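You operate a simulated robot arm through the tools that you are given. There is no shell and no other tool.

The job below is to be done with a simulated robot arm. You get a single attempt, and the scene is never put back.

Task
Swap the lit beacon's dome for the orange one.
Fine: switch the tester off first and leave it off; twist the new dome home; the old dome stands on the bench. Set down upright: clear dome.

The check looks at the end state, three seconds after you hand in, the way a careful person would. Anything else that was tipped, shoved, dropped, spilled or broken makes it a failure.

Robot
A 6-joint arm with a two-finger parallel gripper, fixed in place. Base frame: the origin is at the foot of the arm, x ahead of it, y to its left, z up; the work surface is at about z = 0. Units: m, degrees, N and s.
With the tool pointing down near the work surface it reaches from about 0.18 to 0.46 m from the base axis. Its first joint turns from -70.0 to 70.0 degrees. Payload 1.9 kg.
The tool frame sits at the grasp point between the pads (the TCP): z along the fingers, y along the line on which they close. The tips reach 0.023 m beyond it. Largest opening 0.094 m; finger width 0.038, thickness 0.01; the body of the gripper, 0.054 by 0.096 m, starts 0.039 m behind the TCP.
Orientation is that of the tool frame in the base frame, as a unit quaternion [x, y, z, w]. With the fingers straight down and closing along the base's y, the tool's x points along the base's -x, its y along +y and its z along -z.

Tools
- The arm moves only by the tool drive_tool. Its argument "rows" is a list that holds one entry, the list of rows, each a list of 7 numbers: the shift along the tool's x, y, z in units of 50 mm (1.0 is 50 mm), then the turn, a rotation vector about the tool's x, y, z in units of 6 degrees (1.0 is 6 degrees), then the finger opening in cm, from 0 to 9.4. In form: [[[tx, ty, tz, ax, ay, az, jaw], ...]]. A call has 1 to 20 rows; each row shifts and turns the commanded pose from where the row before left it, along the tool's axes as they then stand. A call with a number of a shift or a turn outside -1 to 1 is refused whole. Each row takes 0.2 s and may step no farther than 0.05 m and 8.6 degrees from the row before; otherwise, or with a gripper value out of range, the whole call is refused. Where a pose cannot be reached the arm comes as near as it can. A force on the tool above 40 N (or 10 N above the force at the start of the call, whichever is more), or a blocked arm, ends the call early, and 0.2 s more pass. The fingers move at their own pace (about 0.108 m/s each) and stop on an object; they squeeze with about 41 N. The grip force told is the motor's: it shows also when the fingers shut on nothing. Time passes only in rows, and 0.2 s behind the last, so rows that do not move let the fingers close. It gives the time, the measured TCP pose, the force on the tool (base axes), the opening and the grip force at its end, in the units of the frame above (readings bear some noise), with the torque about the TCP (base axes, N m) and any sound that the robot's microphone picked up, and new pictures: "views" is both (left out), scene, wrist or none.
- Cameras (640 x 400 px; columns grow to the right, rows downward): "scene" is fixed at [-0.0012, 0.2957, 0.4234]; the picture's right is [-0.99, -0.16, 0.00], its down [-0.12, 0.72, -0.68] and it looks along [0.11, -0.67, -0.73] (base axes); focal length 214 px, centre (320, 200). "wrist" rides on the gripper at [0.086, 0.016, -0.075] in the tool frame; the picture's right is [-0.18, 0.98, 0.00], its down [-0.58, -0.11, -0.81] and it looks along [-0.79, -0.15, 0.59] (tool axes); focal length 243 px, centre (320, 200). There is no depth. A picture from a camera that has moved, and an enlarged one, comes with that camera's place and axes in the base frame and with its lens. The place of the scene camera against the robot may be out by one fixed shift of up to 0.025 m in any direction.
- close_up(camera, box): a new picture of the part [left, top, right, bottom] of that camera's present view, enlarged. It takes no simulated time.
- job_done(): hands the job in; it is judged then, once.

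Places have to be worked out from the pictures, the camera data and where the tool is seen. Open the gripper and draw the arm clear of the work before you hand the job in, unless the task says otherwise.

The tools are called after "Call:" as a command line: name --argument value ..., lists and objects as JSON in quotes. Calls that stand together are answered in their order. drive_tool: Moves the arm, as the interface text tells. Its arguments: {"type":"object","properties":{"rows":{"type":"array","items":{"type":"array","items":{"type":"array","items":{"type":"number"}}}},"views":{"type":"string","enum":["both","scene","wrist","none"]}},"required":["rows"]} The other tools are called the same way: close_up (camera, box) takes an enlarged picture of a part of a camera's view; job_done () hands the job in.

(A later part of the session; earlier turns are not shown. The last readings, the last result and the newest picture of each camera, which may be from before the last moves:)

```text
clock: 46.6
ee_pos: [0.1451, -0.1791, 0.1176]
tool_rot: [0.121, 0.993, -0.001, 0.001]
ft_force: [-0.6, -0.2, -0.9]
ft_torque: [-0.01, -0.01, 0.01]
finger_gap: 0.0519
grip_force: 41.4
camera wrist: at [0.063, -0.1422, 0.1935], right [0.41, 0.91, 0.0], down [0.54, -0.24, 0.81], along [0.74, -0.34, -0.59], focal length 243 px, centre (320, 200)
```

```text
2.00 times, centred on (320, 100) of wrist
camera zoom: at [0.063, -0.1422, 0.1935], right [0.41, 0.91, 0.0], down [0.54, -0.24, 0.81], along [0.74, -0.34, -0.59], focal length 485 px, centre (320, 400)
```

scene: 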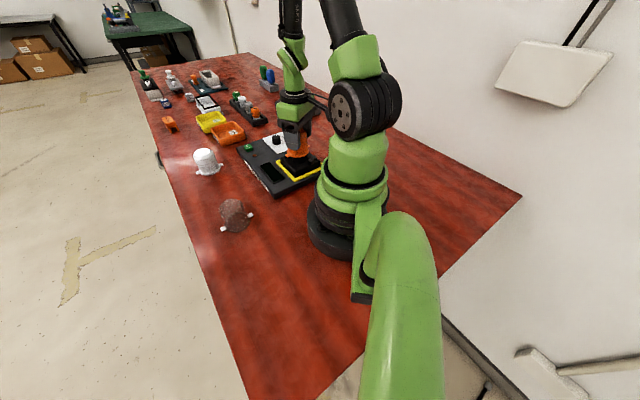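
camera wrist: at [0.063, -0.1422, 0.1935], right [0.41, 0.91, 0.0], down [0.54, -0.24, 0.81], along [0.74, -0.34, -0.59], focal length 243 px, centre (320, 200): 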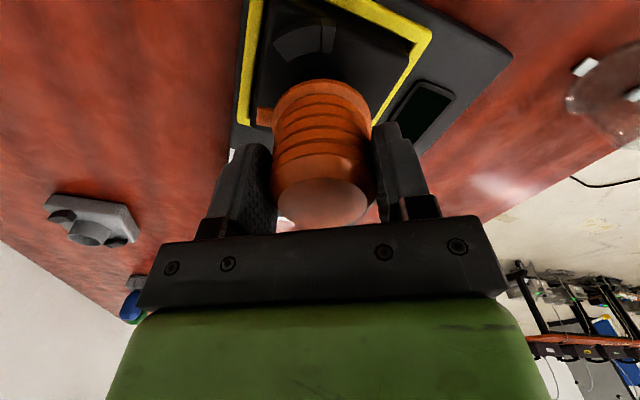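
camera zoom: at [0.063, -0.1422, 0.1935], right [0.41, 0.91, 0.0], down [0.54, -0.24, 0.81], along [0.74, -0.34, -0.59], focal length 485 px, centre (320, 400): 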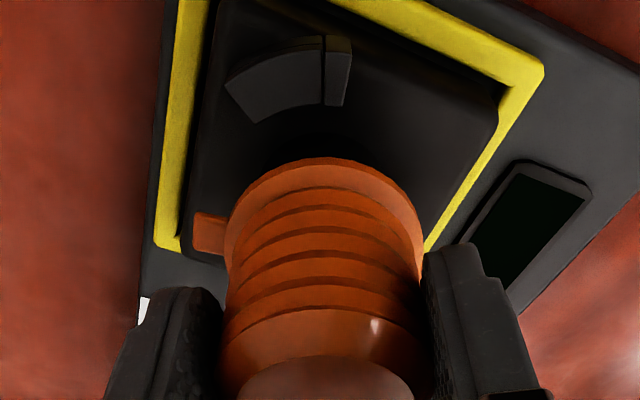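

No contact, dome around the bulb and over the socket. I lower a further 20 mm in small steps.

Call:
drive_tool --rows '[[[0, 0, 0.1, 0, 0, 0, 3], [0, 0, 0.1, 0, 0, 0, 3], [0, 0, 0.1, 0, 0, 0, 3], [0, 0, 0.05, 0, 0, 0, 3], [0, 0, 0.05, 0, 0, 0, 3], [0, 0, 0, 0, 0, 0, 3]]]' --views "wrist"

Call:
close_up --camera "scene" --box '[254, 110, 334, 180]'

Call:
close_up --camera "wrist" --box '[220, 0, 420, 200]'

```text
clock: 47.9
ee_pos: [0.145, -0.1787, 0.1005]
tool_rot: [0.121, 0.993, -0.002, 0.002]
ft_force: [-0.8, -0.6, 0.8]
ft_torque: [-0.04, -0.03, -0.05]
finger_gap: 0.0517
grip_force: 41.3
stopped in row 6: the force on the tool passed its limit at 43 N (the readings are from after the stop); the commanded pose is now the measured one
camera wrist: at [0.0635, -0.1422, 0.1746], right [0.42, 0.91, 0.0], down [0.53, -0.24, 0.81], along [0.74, -0.34, -0.59], focal length 243 px, centre (320, 200)
```

wrist: 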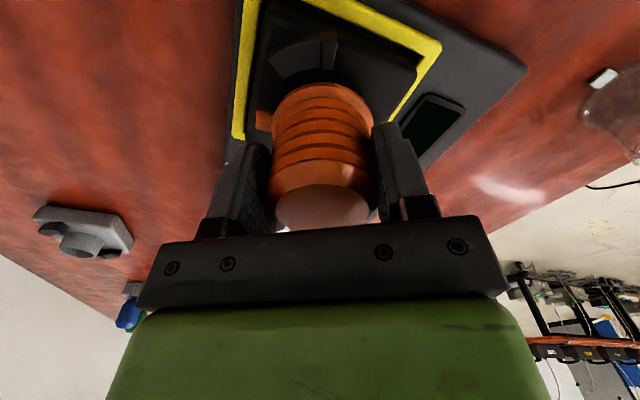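

```text
5.71 times, centred on (294, 145) of scene
camera zoom: at [-0.0012, 0.2957, 0.4234], right [-0.99, -0.16, 0.0], down [-0.12, 0.72, -0.68], along [0.11, -0.67, -0.73], focal length 1226 px, centre (469, 514)
```

zoom: 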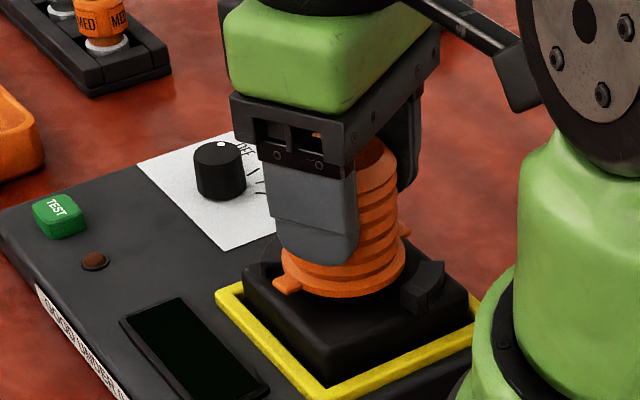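

```text
2.00 times, centred on (320, 100) of wrist
camera zoom: at [0.0635, -0.1422, 0.1746], right [0.42, 0.91, 0.0], down [0.53, -0.24, 0.81], along [0.74, -0.34, -0.59], focal length 485 px, centre (320, 400)
```

zoom: 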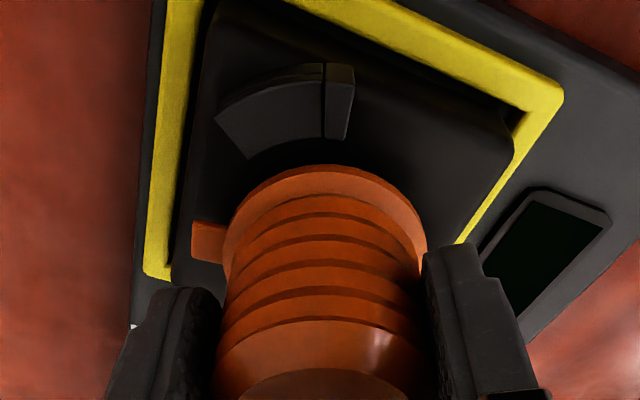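

The descent stopped with contact ~7 mm above the seat; comparing with the clear dome's picture, the orange dome sits ~1.8 mm toward tool −x in the grip, so it is probably touching the far claw's top. I raise 4 mm, shift +1.8 mm along tool x and lower gently again.

Call:
drive_tool --rows '[[[0, 0, -0.08, 0, 0, 0, 3], [0.036, 0, 0, 0, 0, 0, 3], [0, 0, 0.04, 0, 0, 0, 3], [0, 0, 0.04, 0, 0, 0, 3], [0, 0, 0.02, 0, 0, 0, 3], [0, 0, 0, 0, 0, 0, 3]]]' --views "wrist"

Call:
close_up --camera "wrist" --box '[220, 0, 420, 200]'

Call:
close_up --camera "scene" --box '[274, 132, 322, 172]'

```text
clock: 49.3
ee_pos: [0.1441, -0.1783, 0.0992]
tool_rot: [0.121, 0.993, 0.0, 0.002]
ft_force: [-2.6, 0.5, 0.0]
ft_torque: [0.03, 0.09, 0.02]
finger_gap: 0.0512
grip_force: 40.7
camera wrist: at [0.0624, -0.1416, 0.1729], right [0.42, 0.91, 0.0], down [0.53, -0.24, 0.81], along [0.74, -0.34, -0.59], focal length 243 px, centre (320, 200)
```

wrist: 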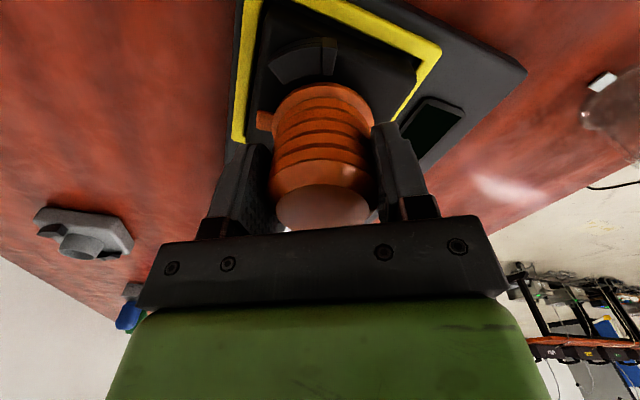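

```text
2.00 times, centred on (320, 100) of wrist
camera zoom: at [0.0624, -0.1416, 0.1729], right [0.42, 0.91, 0.0], down [0.53, -0.24, 0.81], along [0.74, -0.34, -0.59], focal length 485 px, centre (320, 400)
```

zoom: 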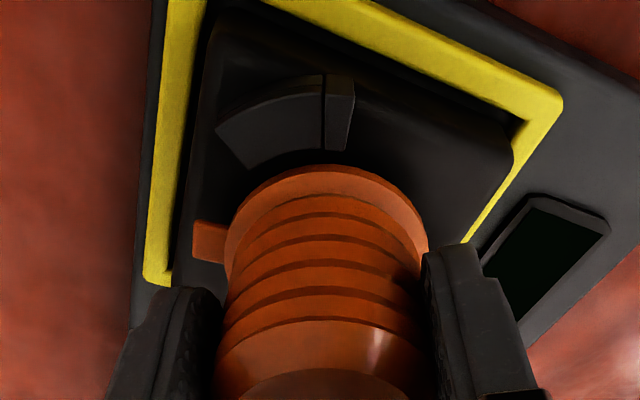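

```text
10.00 times, centred on (298, 152) of scene
camera zoom: at [-0.0012, 0.2957, 0.4234], right [-0.99, -0.16, 0.0], down [-0.12, 0.72, -0.68], along [0.11, -0.67, -0.73], focal length 2145 px, centre (540, 680)
```

zoom: 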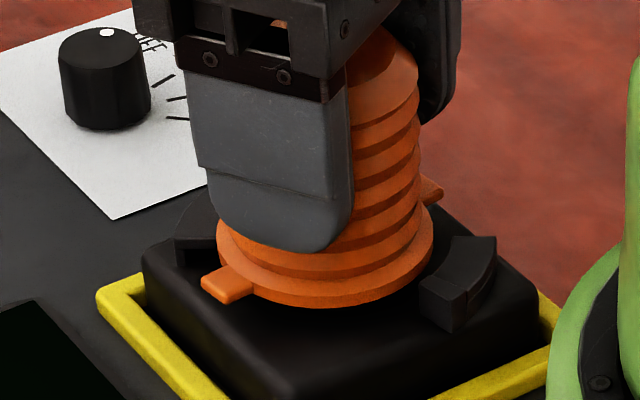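

Light contact only now. I continue down 2 mm at a time.

Call:
drive_tool --rows '[[[0, 0, 0.02, 0, 0, 0, 3], [0, 0, 0.02, 0, 0, 0, 3], [0, 0, 0, 0, 0, 0, 3]]]' --views "none"

Call:
close_up --camera "scene" --box '[274, 132, 322, 172]'

```text
clock: 50.1
ee_pos: [0.1432, -0.1783, 0.097]
tool_rot: [0.121, 0.993, 0.0, 0.002]
ft_force: [0.2, -0.2, -0.5]
ft_torque: [-0.01, 0.01, -0.01]
finger_gap: 0.0513
grip_force: 41.2
```

```text
10.00 times, centred on (298, 152) of scene
camera zoom: at [-0.0012, 0.2957, 0.4234], right [-0.99, -0.16, 0.0], down [-0.12, 0.72, -0.68], along [0.11, -0.67, -0.73], focal length 2145 px, centre (540, 680)
```

zoom: 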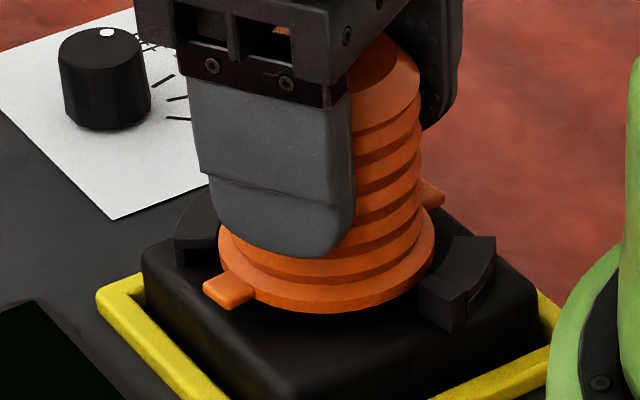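

It slipped past the snag with zero force. I keep going down 1 mm at a time.

Call:
drive_tool --rows '[[[0, 0, 0.02, 0, 0, 0, 3], [0, 0, 0.02, 0, 0, 0, 3], [0, 0, 0, 0, 0, 0, 3]]]' --views "none"

Call:
close_up --camera "scene" --box '[274, 132, 322, 172]'

```text
clock: 50.9
ee_pos: [0.1437, -0.1786, 0.0948]
tool_rot: [0.122, 0.993, 0.0, 0.003]
ft_force: [0.6, 0.1, 0.1]
ft_torque: [-0.02, 0.01, -0.01]
finger_gap: 0.0514
grip_force: 41.0
```

```text
10.00 times, centred on (298, 152) of scene
camera zoom: at [-0.0012, 0.2957, 0.4234], right [-0.99, -0.16, 0.0], down [-0.12, 0.72, -0.68], along [0.11, -0.67, -0.73], focal length 2145 px, centre (540, 680)
```

zoom: 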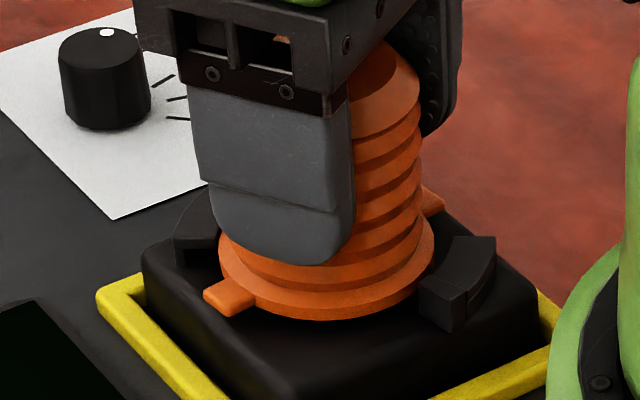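

Still free; another 2 mm.

Call:
drive_tool --rows '[[[0, 0, 0.02, 0, 0, 0, 3], [0, 0, 0.02, 0, 0, 0, 3], [0, 0, 0, 0, 0, 0, 3]]]' --views "none"

Call:
close_up --camera "scene" --box '[274, 132, 322, 172]'

```text
clock: 51.7
ee_pos: [0.1439, -0.1786, 0.0927]
tool_rot: [0.12, 0.993, 0.0, 0.002]
ft_force: [0.2, 0.2, -1.2]
ft_torque: [0.01, 0.01, 0.03]
finger_gap: 0.0514
grip_force: 41.4
```

```text
10.00 times, centred on (298, 152) of scene
camera zoom: at [-0.0012, 0.2957, 0.4234], right [-0.99, -0.16, 0.0], down [-0.12, 0.72, -0.68], along [0.11, -0.67, -0.73], focal length 2145 px, centre (540, 680)
```

zoom: 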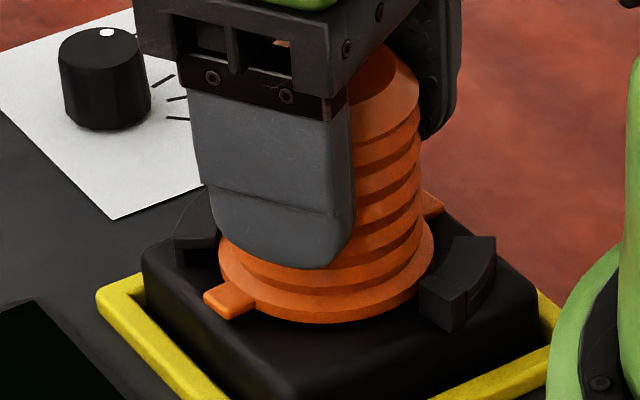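

The flange now looks at nearly the level the clear one had. One more millimetre to feel for the seat.

Call:
drive_tool --rows '[[[0, 0, 0.02, 0, 0, 0, 3], [0, 0, 0, 0, 0, 0, 3]]]' --views "none"

Call:
close_up --camera "scene" --box '[274, 132, 322, 172]'

```text
clock: 52.3
ee_pos: [0.1431, -0.1776, 0.0929]
tool_rot: [0.12, 0.993, 0.001, 0.002]
ft_force: [0.9, -0.5, -0.6]
ft_torque: [0.01, 0.02, -0.02]
finger_gap: 0.0512
grip_force: 40.7
```

```text
10.00 times, centred on (298, 152) of scene
camera zoom: at [-0.0012, 0.2957, 0.4234], right [-0.99, -0.16, 0.0], down [-0.12, 0.72, -0.68], along [0.11, -0.67, -0.73], focal length 2145 px, centre (540, 680)
```

zoom: 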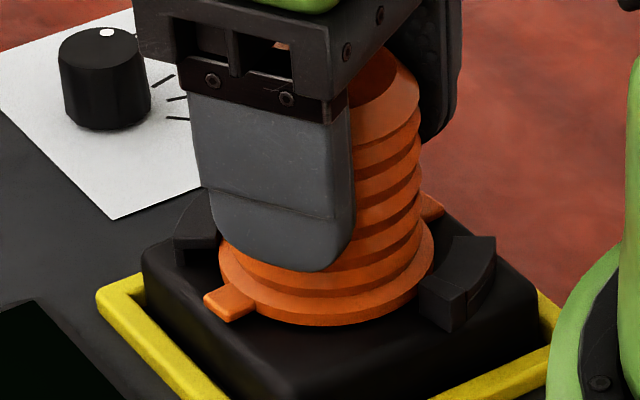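

Call:
drive_tool --rows '[[[0, 0, 0.02, 0, 0, 0, 3], [0, 0, 0, 0, 0, 0, 3]]]' --views "none"

Call:
close_up --camera "scene" --box '[274, 132, 322, 172]'

```text
clock: 52.9
ee_pos: [0.1438, -0.1784, 0.0919]
tool_rot: [0.121, 0.993, 0.0, 0.002]
ft_force: [-1.2, 1.7, 15.2]
ft_torque: [-0.04, 0.41, -0.05]
finger_gap: 0.0512
grip_force: 40.6
```

```text
10.00 times, centred on (298, 152) of scene
camera zoom: at [-0.0012, 0.2957, 0.4233], right [-0.99, -0.16, 0.0], down [-0.12, 0.72, -0.68], along [0.11, -0.67, -0.73], focal length 2145 px, centre (540, 680)
```

zoom: 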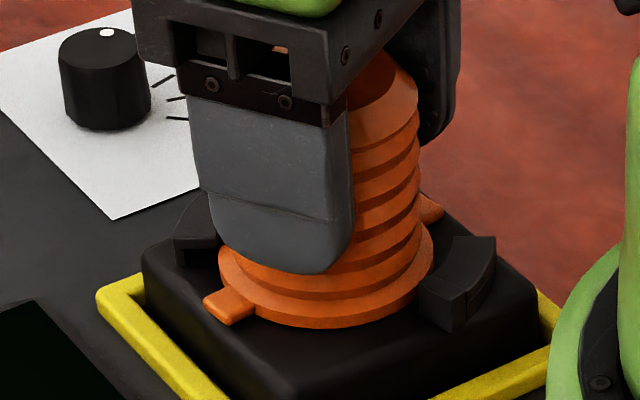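

Seat contact: Fz 15 N, and the torque shows the −x edge touches first (the dome pivoted slightly in the grip at the snag). I press half a millimetre more to level it.

Call:
drive_tool --rows '[[[0, 0, 0.015, 0, 0, 0, 3], [0, 0, 0, 0, 0, 0, 3]]]' --views "wrist"

Call:
close_up --camera "wrist" --box '[220, 0, 420, 200]'

Call:
close_up --camera "scene" --box '[274, 132, 322, 172]'

```text
clock: 53.3
ee_pos: [0.1441, -0.179, 0.0918]
tool_rot: [0.12, 0.993, -0.002, 0.004]
ft_force: [2.0, 2.3, 10.1]
ft_torque: [0.1, 0.22, -0.05]
finger_gap: 0.0511
grip_force: 40.8
stopped in row 2: the force on the tool passed its limit at 43 N (the readings are from after the stop); the commanded pose is now the measured one
camera wrist: at [0.0624, -0.1414, 0.1659], right [0.41, 0.91, 0.0], down [0.53, -0.24, 0.81], along [0.74, -0.34, -0.59], focal length 243 px, centre (320, 200)
```

wrist: 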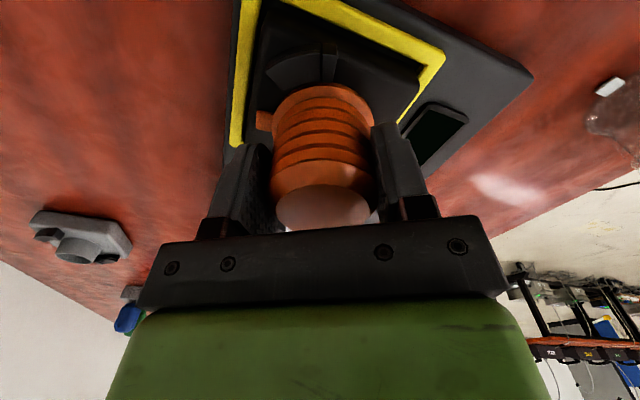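

```text
2.00 times, centred on (320, 100) of wrist
camera zoom: at [0.0624, -0.1414, 0.1659], right [0.41, 0.91, 0.0], down [0.53, -0.24, 0.81], along [0.74, -0.34, -0.59], focal length 485 px, centre (320, 400)
```

zoom: 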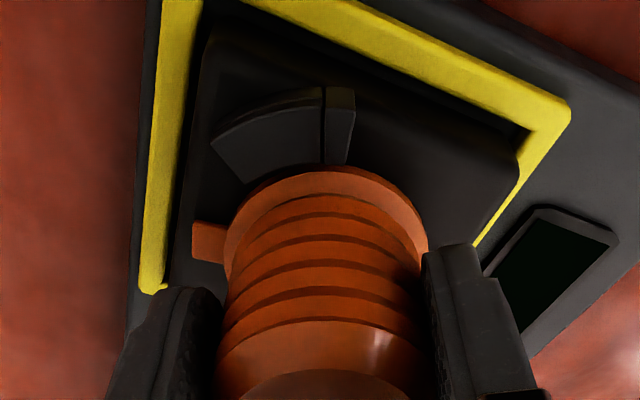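

```text
10.00 times, centred on (298, 152) of scene
camera zoom: at [-0.0012, 0.2957, 0.4233], right [-0.99, -0.16, 0.0], down [-0.12, 0.72, -0.68], along [0.11, -0.67, -0.73], focal length 2145 px, centre (540, 680)
```

zoom: 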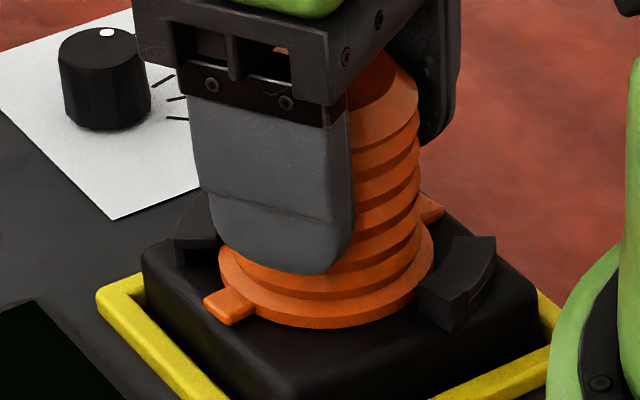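

Dome is down on the housing between the claws. To let it settle flat I release it briefly (opening modestly) and look.

Call:
drive_tool --rows '[[[0, 0, -0.01, 0, 0, 0, 3], [0, 0, 0, 0, 0, 0, 5.4], [0, 0, 0, 0, 0, 0, 6.2], [0, 0, 0, 0, 0, 0, 7], [0, 0, 0, 0, 0, 0, 7]]]' --views "wrist"

Call:
close_up --camera "wrist" --box '[220, 0, 420, 200]'

Call:
close_up --camera "scene" --box '[274, 132, 322, 172]'

```text
clock: 54.5
ee_pos: [0.1441, -0.1791, 0.0923]
tool_rot: [0.121, 0.993, -0.002, 0.003]
ft_force: [-0.1, 0.0, -0.6]
ft_torque: [-0.01, 0.01, 0.01]
finger_gap: 0.0702
grip_force: 0.0
camera wrist: at [0.0622, -0.1414, 0.1659], right [0.42, 0.91, 0.0], down [0.53, -0.24, 0.81], along [0.74, -0.34, -0.59], focal length 243 px, centre (320, 200)
```

wrist: 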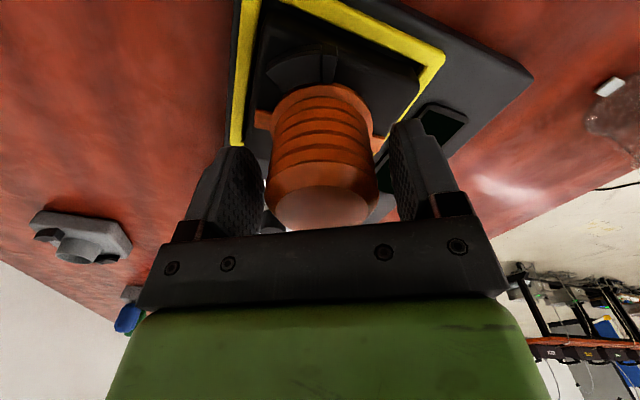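

```text
2.00 times, centred on (320, 100) of wrist
camera zoom: at [0.0622, -0.1414, 0.1659], right [0.42, 0.91, 0.0], down [0.53, -0.24, 0.81], along [0.74, -0.34, -0.59], focal length 485 px, centre (320, 400)
```

zoom: 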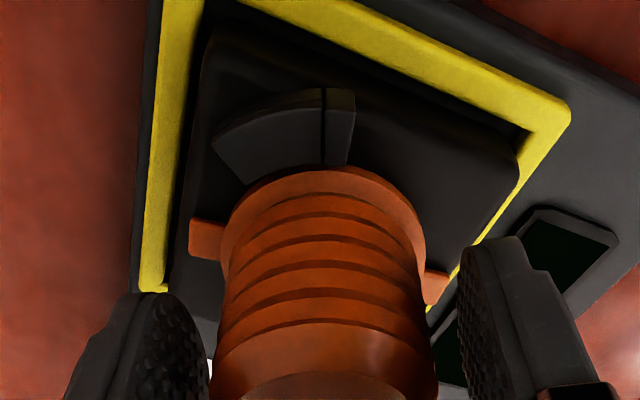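

```text
10.00 times, centred on (298, 152) of scene
camera zoom: at [-0.0012, 0.2957, 0.4234], right [-0.99, -0.16, 0.0], down [-0.12, 0.72, -0.68], along [0.11, -0.67, -0.73], focal length 2145 px, centre (540, 680)
```

zoom: 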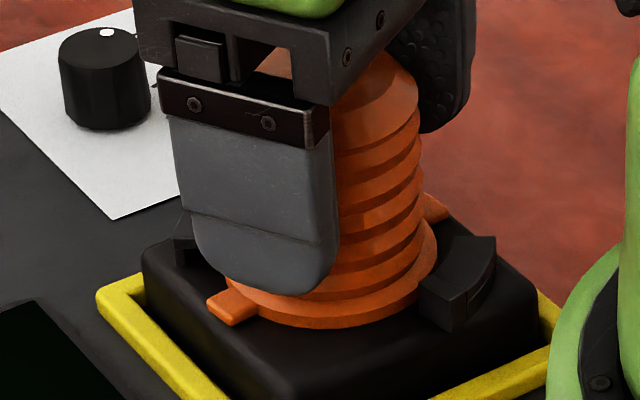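

The dome settled upright on the housing between the claws, both lugs in the open sectors. Its axis is ~2–4 mm toward tool −x from the TCP, so I shift 2.5 mm that way and regrip.

Call:
drive_tool --rows '[[[-0.05, 0, 0, 0, 0, 0, 7], [0, 0, 0, 0, 0, 0, 7], [0, 0, 0, 0, 0, 0, 5.8], [0, 0, 0, 0, 0, 0, 5.4], [0, 0, 0, 0, 0, 0, 3], [0, 0, 0, 0, 0, 0, 3], [0, 0, 0, 0, 0, 0, 3]]]' --views "wrist"

Call:
close_up --camera "wrist" --box '[220, 0, 420, 200]'

Call:
close_up --camera "scene" --box '[274, 132, 322, 172]'

```text
clock: 56.1
ee_pos: [0.1464, -0.1772, 0.093]
tool_rot: [0.122, 0.993, -0.001, 0.003]
ft_force: [0.2, 0.4, 0.3]
ft_torque: [0.01, 0.01, 0.01]
finger_gap: 0.0519
grip_force: 41.1
camera wrist: at [0.0644, -0.1417, 0.166], right [0.42, 0.91, 0.0], down [0.53, -0.24, 0.81], along [0.74, -0.34, -0.59], focal length 243 px, centre (320, 200)
```

wrist: 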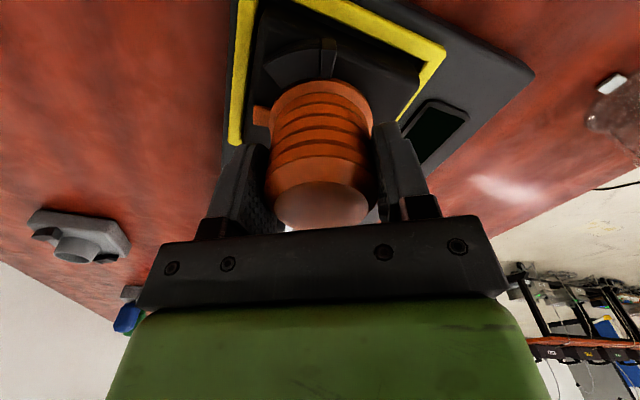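

```text
2.00 times, centred on (320, 100) of wrist
camera zoom: at [0.0644, -0.1417, 0.166], right [0.42, 0.91, 0.0], down [0.53, -0.24, 0.81], along [0.74, -0.34, -0.59], focal length 485 px, centre (320, 400)
```

zoom: 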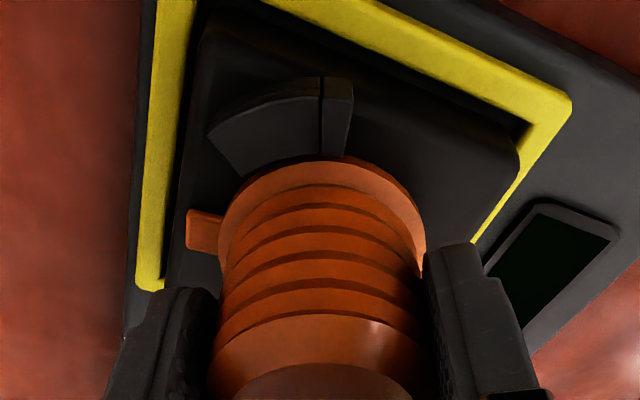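

```text
10.00 times, centred on (298, 152) of scene
camera zoom: at [-0.0012, 0.2957, 0.4234], right [-0.99, -0.16, 0.0], down [-0.12, 0.72, -0.68], along [0.11, -0.67, -0.73], focal length 2145 px, centre (540, 680)
```

zoom: 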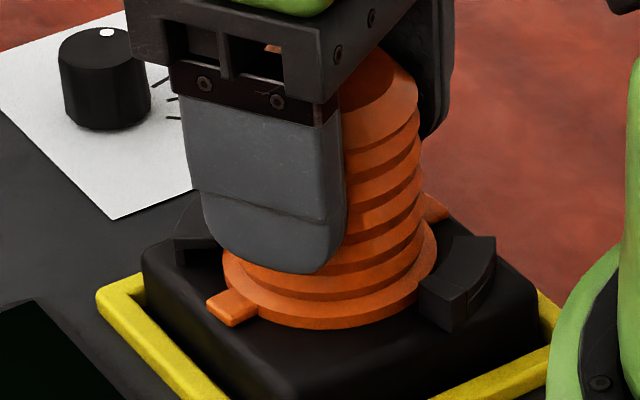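

Regripped with practically no force, TCP right at the beacon axis. Now I twist clockwise: 30° slowly, then check.

Call:
drive_tool --rows '[[[0, 0, 0, 0, 0, 0.5, 3], [0, 0, 0, 0, 0, 0.5, 3], [0, 0, 0, 0, 0, 0.5, 3], [0, 0, 0, 0, 0, 0.5, 3], [0, 0, 0, 0, 0, 0.5, 3], [0, 0, 0, 0, 0, 0.5, 3], [0, 0, 0, 0, 0, 0.5, 3], [0, 0, 0, 0, 0, 0.5, 3], [0, 0, 0, 0, 0, 0.5, 3], [0, 0, 0, 0, 0, 0.5, 3]]]' --views "wrist"

Call:
close_up --camera "wrist" --box '[220, 0, 420, 200]'

Call:
close_up --camera "scene" --box '[274, 132, 322, 172]'

```text
clock: 58.3
ee_pos: [0.1468, -0.1785, 0.0919]
tool_rot: [0.375, 0.927, -0.001, 0.003]
ft_force: [0.0, 0.7, -0.5]
ft_torque: [0.01, 0.0, -0.03]
finger_gap: 0.0519
grip_force: 41.4
camera wrist: at [0.0934, -0.1071, 0.1667], right [0.81, 0.58, 0.0], down [0.34, -0.48, 0.81], along [0.47, -0.66, -0.59], focal length 243 px, centre (320, 200)
```

wrist: 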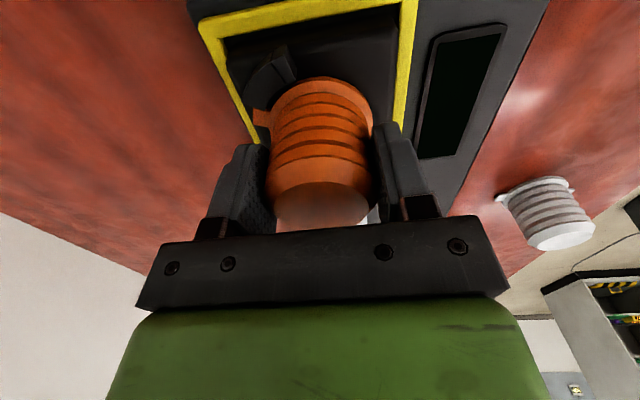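

```text
2.00 times, centred on (320, 100) of wrist
camera zoom: at [0.0934, -0.1071, 0.1667], right [0.81, 0.58, 0.0], down [0.34, -0.48, 0.81], along [0.47, -0.66, -0.59], focal length 485 px, centre (320, 400)
```

zoom: 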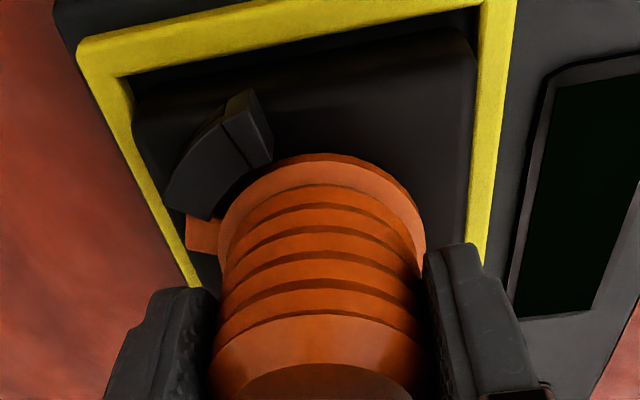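

```text
10.00 times, centred on (298, 152) of scene
camera zoom: at [-0.0012, 0.2957, 0.4234], right [-0.99, -0.16, 0.0], down [-0.12, 0.72, -0.68], along [0.11, -0.67, -0.73], focal length 2145 px, centre (540, 680)
```

zoom: 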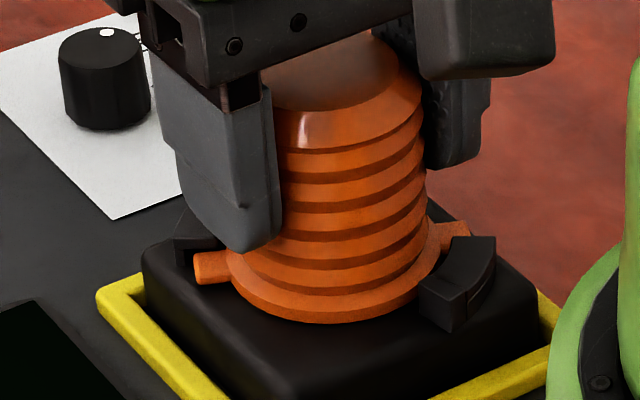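

The lugs are just starting under the claws' open ends, with no force. I continue clockwise.

Call:
drive_tool --rows '[[[0, 0, 0, 0, 0, 0.5, 3], [0, 0, 0, 0, 0, 0.5, 3], [0, 0, 0, 0, 0, 0.5, 3], [0, 0, 0, 0, 0, 0.5, 3], [0, 0, 0, 0, 0, 0.5, 3], [0, 0, 0, 0, 0, 0.5, 3], [0, 0, 0, 0, 0, 0, 3]]]' --views "wrist"

Call:
close_up --camera "wrist" --box '[220, 0, 420, 200]'

Call:
close_up --camera "scene" --box '[274, 132, 322, 172]'

```text
clock: 59.9
ee_pos: [0.1463, -0.1796, 0.091]
tool_rot: [0.515, 0.857, 0.0, 0.004]
ft_force: [0.2, 0.6, -0.1]
ft_torque: [0.0, -0.03, 0.0]
finger_gap: 0.0519
grip_force: 41.0
camera wrist: at [0.1182, -0.0947, 0.1668], right [0.95, 0.3, 0.0], down [0.17, -0.56, 0.81], along [0.24, -0.77, -0.59], focal length 243 px, centre (320, 200)
```

wrist: 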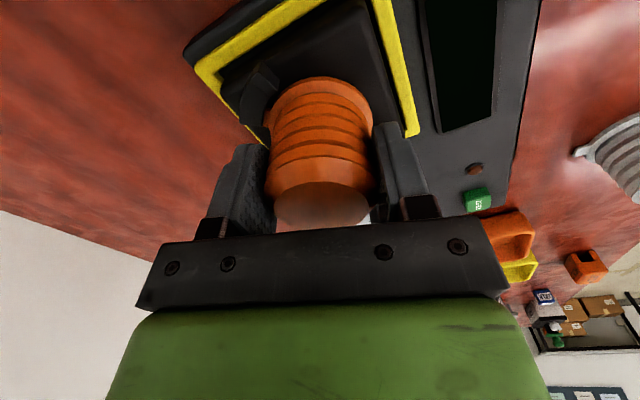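

```text
2.00 times, centred on (320, 100) of wrist
camera zoom: at [0.1182, -0.0947, 0.1668], right [0.95, 0.3, 0.0], down [0.17, -0.56, 0.81], along [0.24, -0.77, -0.59], focal length 485 px, centre (320, 400)
```

zoom: 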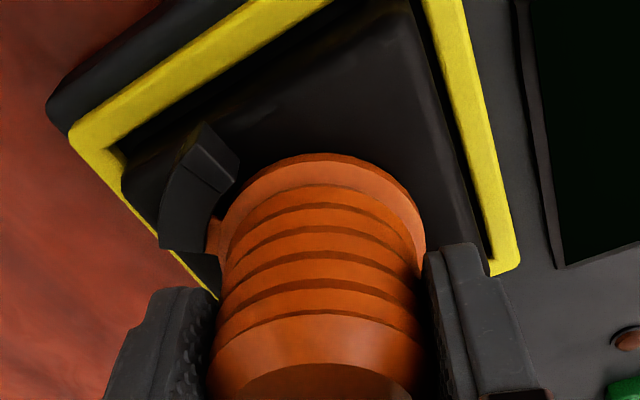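

```text
10.00 times, centred on (298, 152) of scene
camera zoom: at [-0.0012, 0.2957, 0.4234], right [-0.99, -0.16, 0.0], down [-0.12, 0.72, -0.68], along [0.11, -0.67, -0.73], focal length 2145 px, centre (540, 680)
```

zoom: 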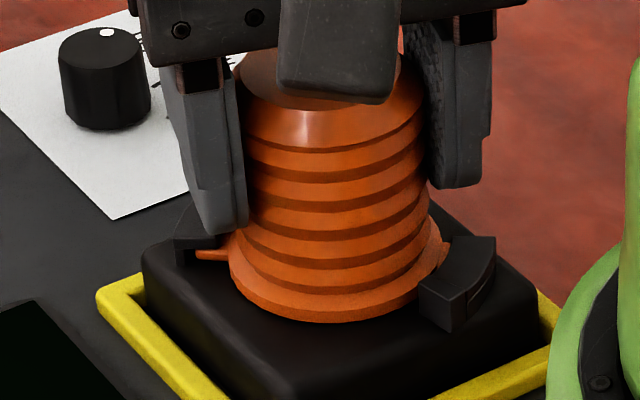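

The lugs are sliding under the claws. About 17° remain to the stops; I turn 15° more and read the torque.

Call:
drive_tool --rows '[[[0, 0, 0, 0, 0, 0.5, 3], [0, 0, 0, 0, 0, 0.5, 3], [0, 0, 0, 0, 0, 0.5, 3], [0, 0, 0, 0, 0, 0.5, 3], [0, 0, 0, 0, 0, 0.5, 3], [0, 0, 0, 0, 0, 0, 3]]]' --views "wrist"

Call:
close_up --camera "wrist" --box '[220, 0, 420, 200]'

Call:
close_up --camera "scene" --box '[274, 132, 322, 172]'

```text
clock: 61.3
ee_pos: [0.1475, -0.1784, 0.0931]
tool_rot: [0.623, 0.783, 0.0, 0.004]
ft_force: [6.5, 1.0, 12.7]
ft_torque: [-0.02, 0.12, 0.15]
finger_gap: 0.0518
grip_force: 41.3
camera wrist: at [0.1415, -0.0916, 0.1661], right [1.0, 0.04, 0.01], down [0.02, -0.59, 0.81], along [0.04, -0.81, -0.59], focal length 243 px, centre (320, 200)
```

wrist: 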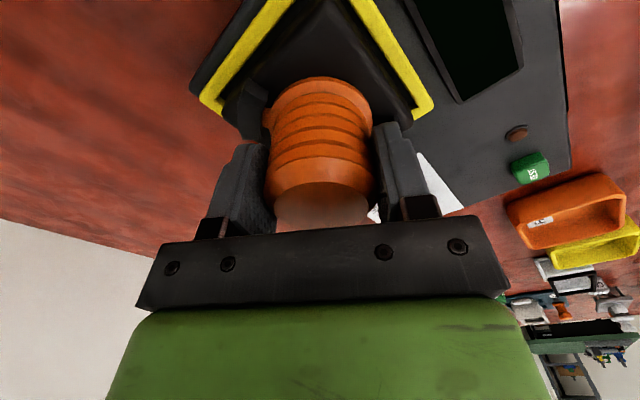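

```text
2.00 times, centred on (320, 100) of wrist
camera zoom: at [0.1415, -0.0916, 0.1661], right [1.0, 0.04, 0.01], down [0.02, -0.59, 0.81], along [0.04, -0.81, -0.59], focal length 485 px, centre (320, 400)
```

zoom: 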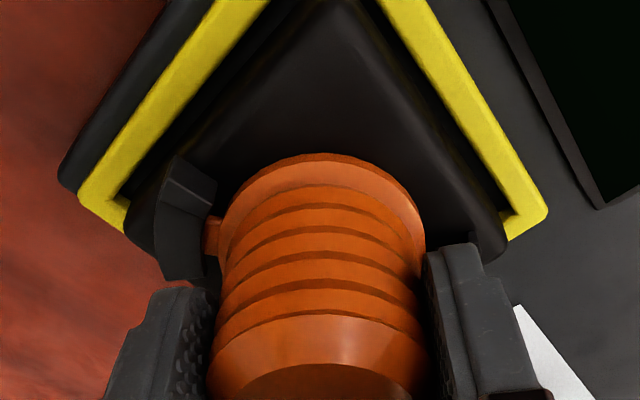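

```text
10.00 times, centred on (298, 152) of scene
camera zoom: at [-0.0012, 0.2957, 0.4233], right [-0.99, -0.16, 0.0], down [-0.12, 0.72, -0.68], along [0.11, -0.67, -0.73], focal length 2145 px, centre (540, 680)
```

zoom: 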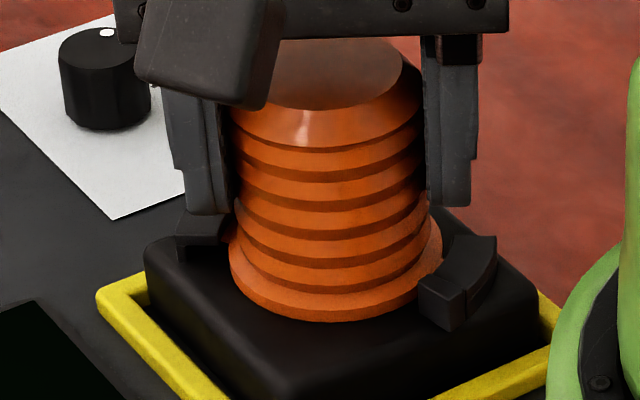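

Reaction torque appears (+0.15 N·m) and the lug is at the stop block's edge, about 2° short of the clear dome's old angle. I twist a few more degrees in 1° steps to bring it home.

Call:
drive_tool --rows '[[[0, 0, 0, 0, 0, 0.17, 3], [0, 0, 0, 0, 0, 0.17, 3], [0, 0, 0, 0, 0, 0.17, 3], [0, 0, 0, 0, 0, 0, 3]]]' --views "wrist"

Call:
close_up --camera "wrist" --box '[220, 40, 340, 160]'

Call:
close_up --camera "scene" --box '[274, 132, 322, 172]'

```text
clock: 62.3
ee_pos: [0.1467, -0.1784, 0.0905]
tool_rot: [0.643, 0.766, 0.0, 0.003]
ft_force: [6.7, 3.4, 17.6]
ft_torque: [-0.11, 0.06, 0.32]
finger_gap: 0.0522
grip_force: 41.3
camera wrist: at [0.1458, -0.0905, 0.1661], right [1.0, -0.01, 0.01], down [-0.01, -0.59, 0.81], along [-0.01, -0.81, -0.59], focal length 243 px, centre (320, 200)
```

wrist: 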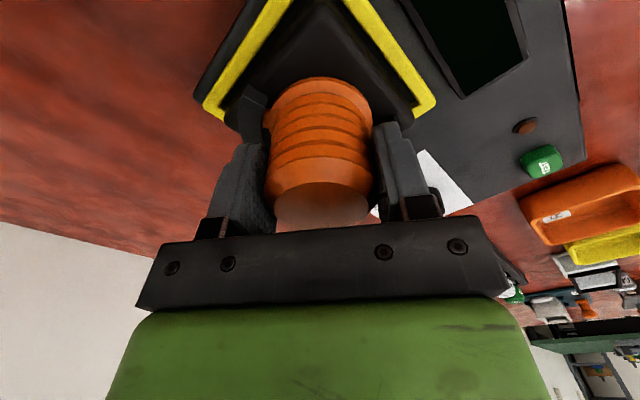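

```text
3.33 times, centred on (280, 100) of wrist
camera zoom: at [0.1458, -0.0905, 0.1661], right [1.0, -0.01, 0.01], down [-0.01, -0.59, 0.81], along [-0.01, -0.81, -0.59], focal length 809 px, centre (453, 533)
```

zoom: 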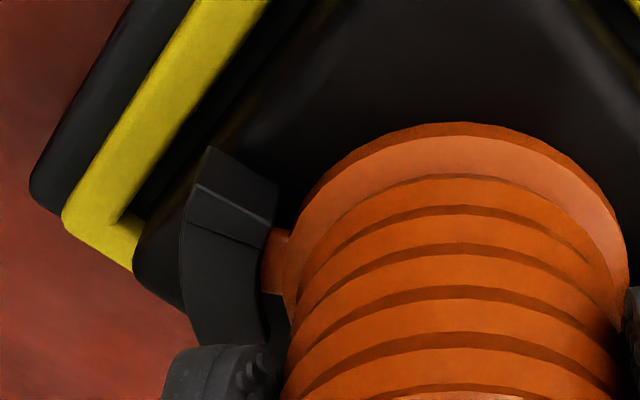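

```text
10.00 times, centred on (298, 152) of scene
camera zoom: at [-0.0012, 0.2957, 0.4233], right [-0.99, -0.16, 0.0], down [-0.12, 0.72, -0.68], along [0.11, -0.67, -0.73], focal length 2145 px, centre (540, 680)
```

zoom: 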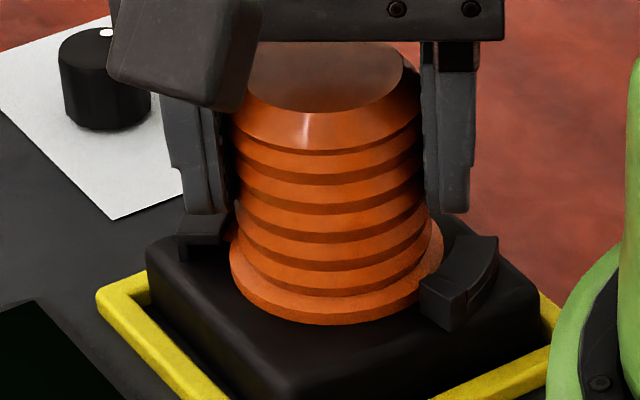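

Call:
close_up --camera "wrist" --box '[235, 75, 295, 135]'

Call:
close_up --camera "scene" --box '[280, 142, 320, 172]'

```text
6.67 times, centred on (265, 105) of wrist
camera zoom: at [0.1458, -0.0905, 0.1661], right [1.0, -0.01, 0.01], down [-0.01, -0.59, 0.81], along [-0.01, -0.81, -0.59], focal length 1618 px, centre (687, 833)
```

zoom: 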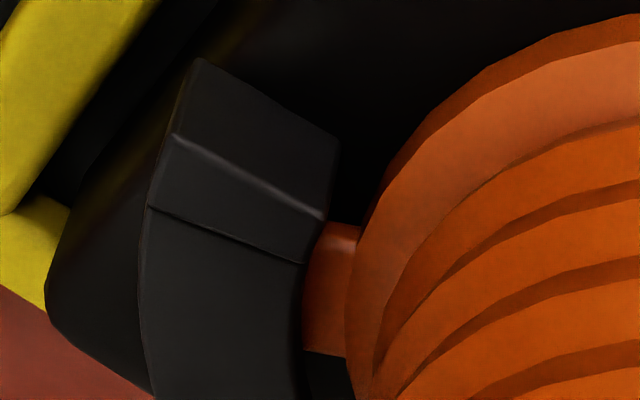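

```text
13.33 times, centred on (300, 157) of scene
camera zoom: at [-0.0012, 0.2957, 0.4233], right [-0.99, -0.16, 0.0], down [-0.12, 0.72, -0.68], along [0.11, -0.67, -0.73], focal length 2860 px, centre (587, 773)
```

zoom: 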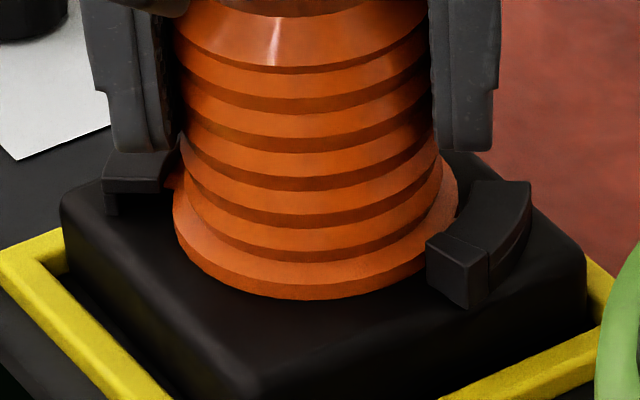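

The lug lies at ≈165.8°, just where the clear dome's was (166°), against the stop block. I nudge 2° more to confirm a firm stop by the torque.

Call:
drive_tool --rows '[[[0, 0, 0, 0, 0, 0.17, 3], [0, 0, 0, 0, 0, 0.17, 3], [0, 0, 0, 0, 0, 0, 3]]]' --views "wrist"

Call:
close_up --camera "wrist" --box '[235, 75, 295, 135]'

Call:
close_up --camera "scene" --box '[274, 132, 322, 172]'

```text
clock: 63.1
ee_pos: [0.1462, -0.1785, 0.093]
tool_rot: [0.657, 0.754, 0.0, 0.002]
ft_force: [1.8, 7.0, 0.2]
ft_torque: [0.27, -0.21, 0.27]
finger_gap: 0.0516
grip_force: 41.4
camera wrist: at [0.1488, -0.0905, 0.1666], right [1.0, -0.05, 0.0], down [-0.03, -0.59, 0.81], along [-0.04, -0.81, -0.59], focal length 243 px, centre (320, 200)
```

wrist: 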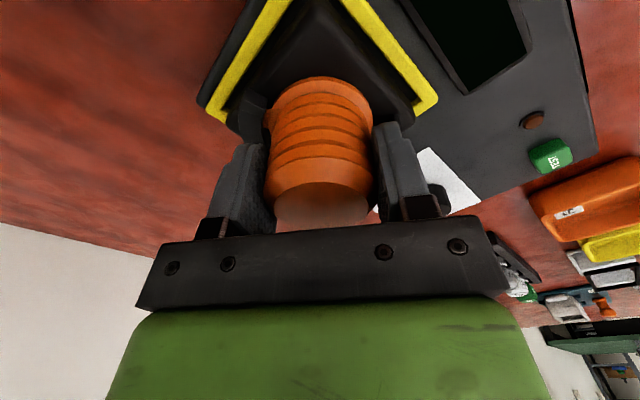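

```text
6.67 times, centred on (265, 105) of wrist
camera zoom: at [0.1488, -0.0905, 0.1666], right [1.0, -0.05, 0.0], down [-0.03, -0.59, 0.81], along [-0.04, -0.81, -0.59], focal length 1618 px, centre (687, 833)
```

zoom: 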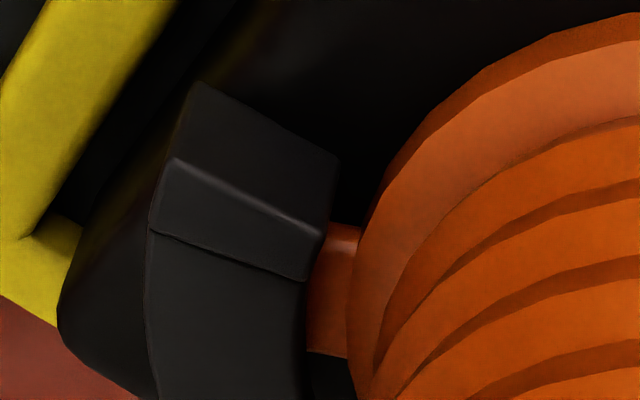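

```text
10.00 times, centred on (298, 152) of scene
camera zoom: at [-0.0012, 0.2957, 0.4234], right [-0.99, -0.16, 0.0], down [-0.12, 0.72, -0.68], along [0.11, -0.67, -0.73], focal length 2145 px, centre (540, 680)
```

zoom: 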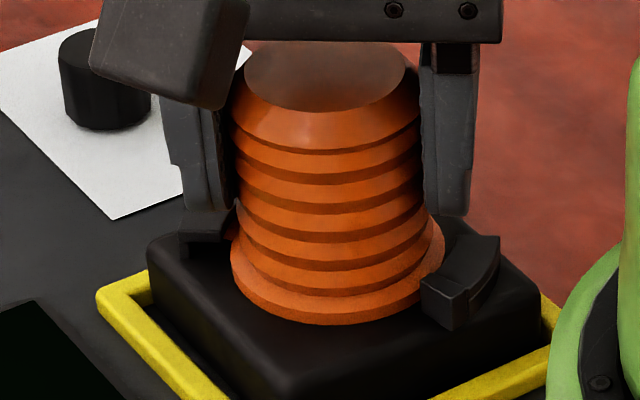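

The dome still follows the gripper (lug closing on the block) and the torque isn't spiking, so it isn't hard on the stop yet. I turn 3° more in 1° steps.

Call:
drive_tool --rows '[[[0, 0, 0, 0, 0, 0.17, 3], [0, 0, 0, 0, 0, 0.17, 3], [0, 0, 0, 0, 0, 0.17, 3], [0, 0, 0, 0, 0, 0, 3]]]' --views "wrist"

Call:
close_up --camera "wrist" --box '[235, 75, 295, 135]'

Call:
close_up --camera "scene" --box '[274, 132, 322, 172]'

```text
clock: 64.1
ee_pos: [0.1468, -0.1783, 0.0912]
tool_rot: [0.676, 0.737, 0.002, 0.005]
ft_force: [4.4, 1.1, -0.6]
ft_torque: [0.07, -0.19, 0.25]
finger_gap: 0.0514
grip_force: 40.8
camera wrist: at [0.1534, -0.091, 0.1666], right [0.99, -0.1, 0.01], down [-0.06, -0.58, 0.81], along [-0.08, -0.8, -0.59], focal length 243 px, centre (320, 200)
```

wrist: 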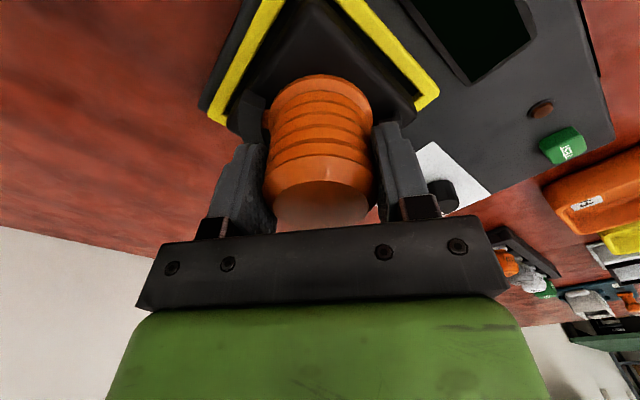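

```text
6.67 times, centred on (265, 105) of wrist
camera zoom: at [0.1534, -0.091, 0.1666], right [0.99, -0.1, 0.01], down [-0.06, -0.58, 0.81], along [-0.08, -0.8, -0.59], focal length 1618 px, centre (687, 833)
```

zoom: 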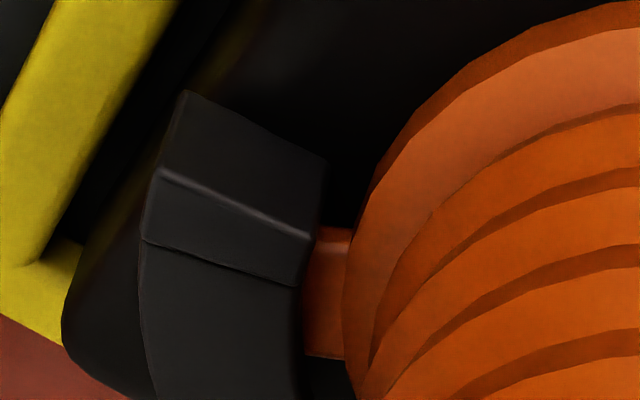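

```text
10.00 times, centred on (298, 152) of scene
camera zoom: at [-0.0012, 0.2957, 0.4234], right [-0.99, -0.16, 0.0], down [-0.12, 0.72, -0.68], along [0.11, -0.67, -0.73], focal length 2145 px, centre (540, 680)
```

zoom: 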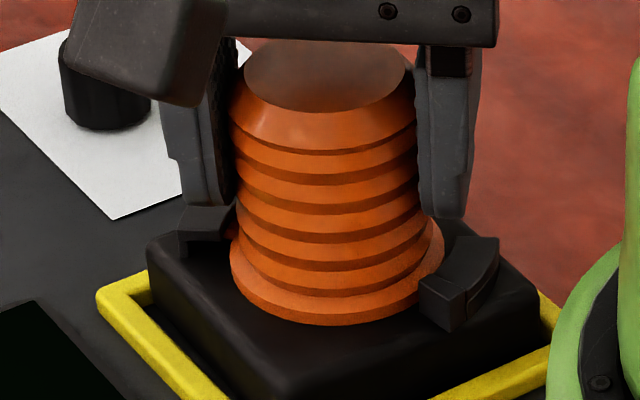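

The lug and the stop block no longer move relative to each other while the gripper turns on — the dome is hard against its stop, i.e. home. I release it and rise straight up.

Call:
drive_tool --rows '[[[0, 0, 0, 0, 0, 0, 5.4], [0, 0, 0, 0, 0, 0, 6], [0, 0, 0, 0, 0, 0, 7], [0, 0, 0, 0, 0, 0, 8], [0, 0, 0, 0, 0, 0, 8], [0, 0, -0.3, 0, 0, 0, 8], [0, 0, -0.6, 0, 0, 0, 8], [0, 0, -0.8, 0, 0, 0, 8], [0, 0, -0.8, 0, 0, 0, 8]]]' --views "both"

Call:
close_up --camera "scene" --box '[254, 120, 334, 180]'

Call:
close_up --camera "wrist" --box '[220, 0, 420, 125]'

```text
clock: 66.1
ee_pos: [0.1458, -0.1786, 0.2148]
tool_rot: [0.676, 0.737, 0.001, 0.003]
ft_force: [0.7, 0.1, -0.3]
ft_torque: [0.02, 0.0, 0.01]
finger_gap: 0.0802
grip_force: 0.0
camera wrist: at [0.1527, -0.092, 0.2895], right [0.99, -0.1, 0.01], down [-0.06, -0.59, 0.81], along [-0.08, -0.8, -0.59], focal length 243 px, centre (320, 200)
```

scene: 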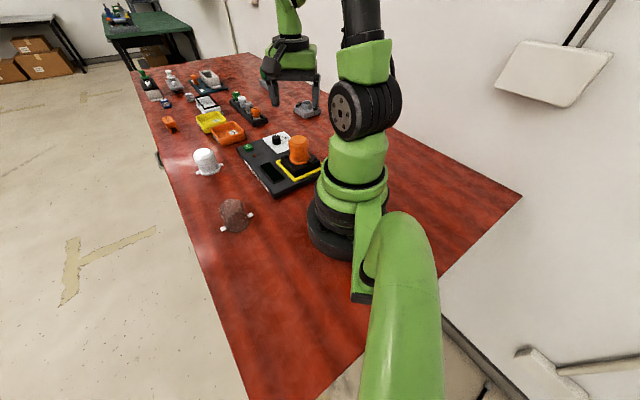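
wrist: 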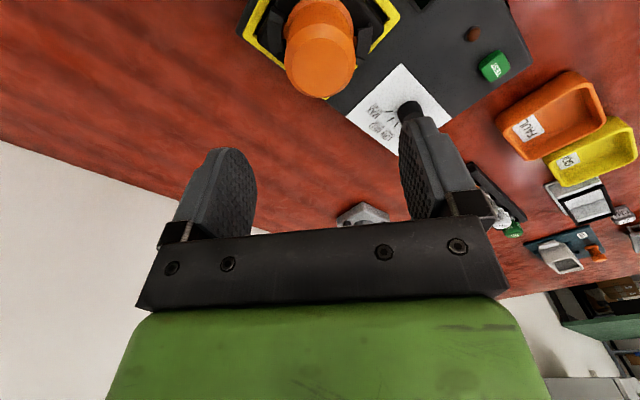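

```text
6.67 times, centred on (294, 150) of scene
camera zoom: at [-0.0012, 0.2957, 0.4234], right [-0.99, -0.16, 0.0], down [-0.12, 0.72, -0.68], along [0.11, -0.67, -0.73], focal length 1430 px, centre (493, 533)
```

zoom: 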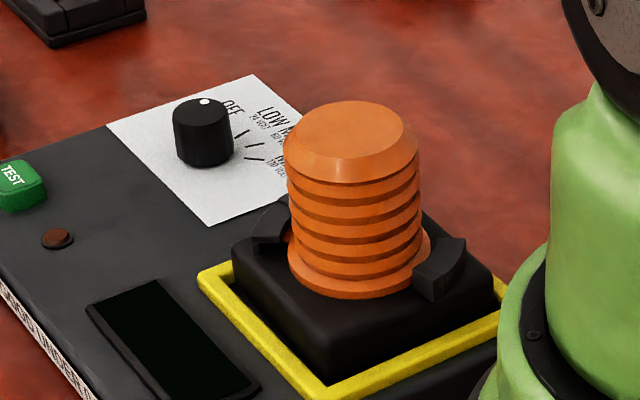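

```text
3.20 times, centred on (320, 62) of wrist
camera zoom: at [0.1527, -0.092, 0.2895], right [0.99, -0.1, 0.01], down [-0.06, -0.59, 0.81], along [-0.08, -0.8, -0.59], focal length 776 px, centre (320, 640)
```

zoom: 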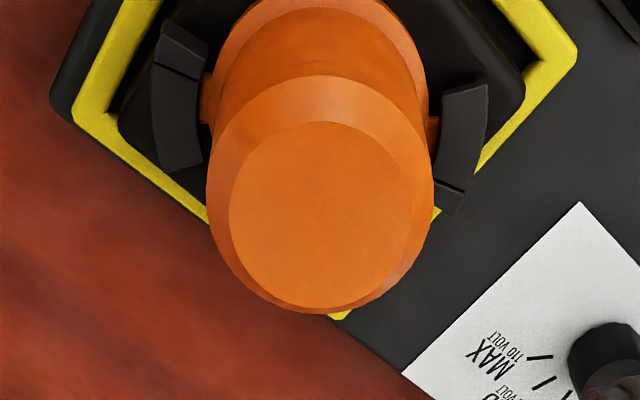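

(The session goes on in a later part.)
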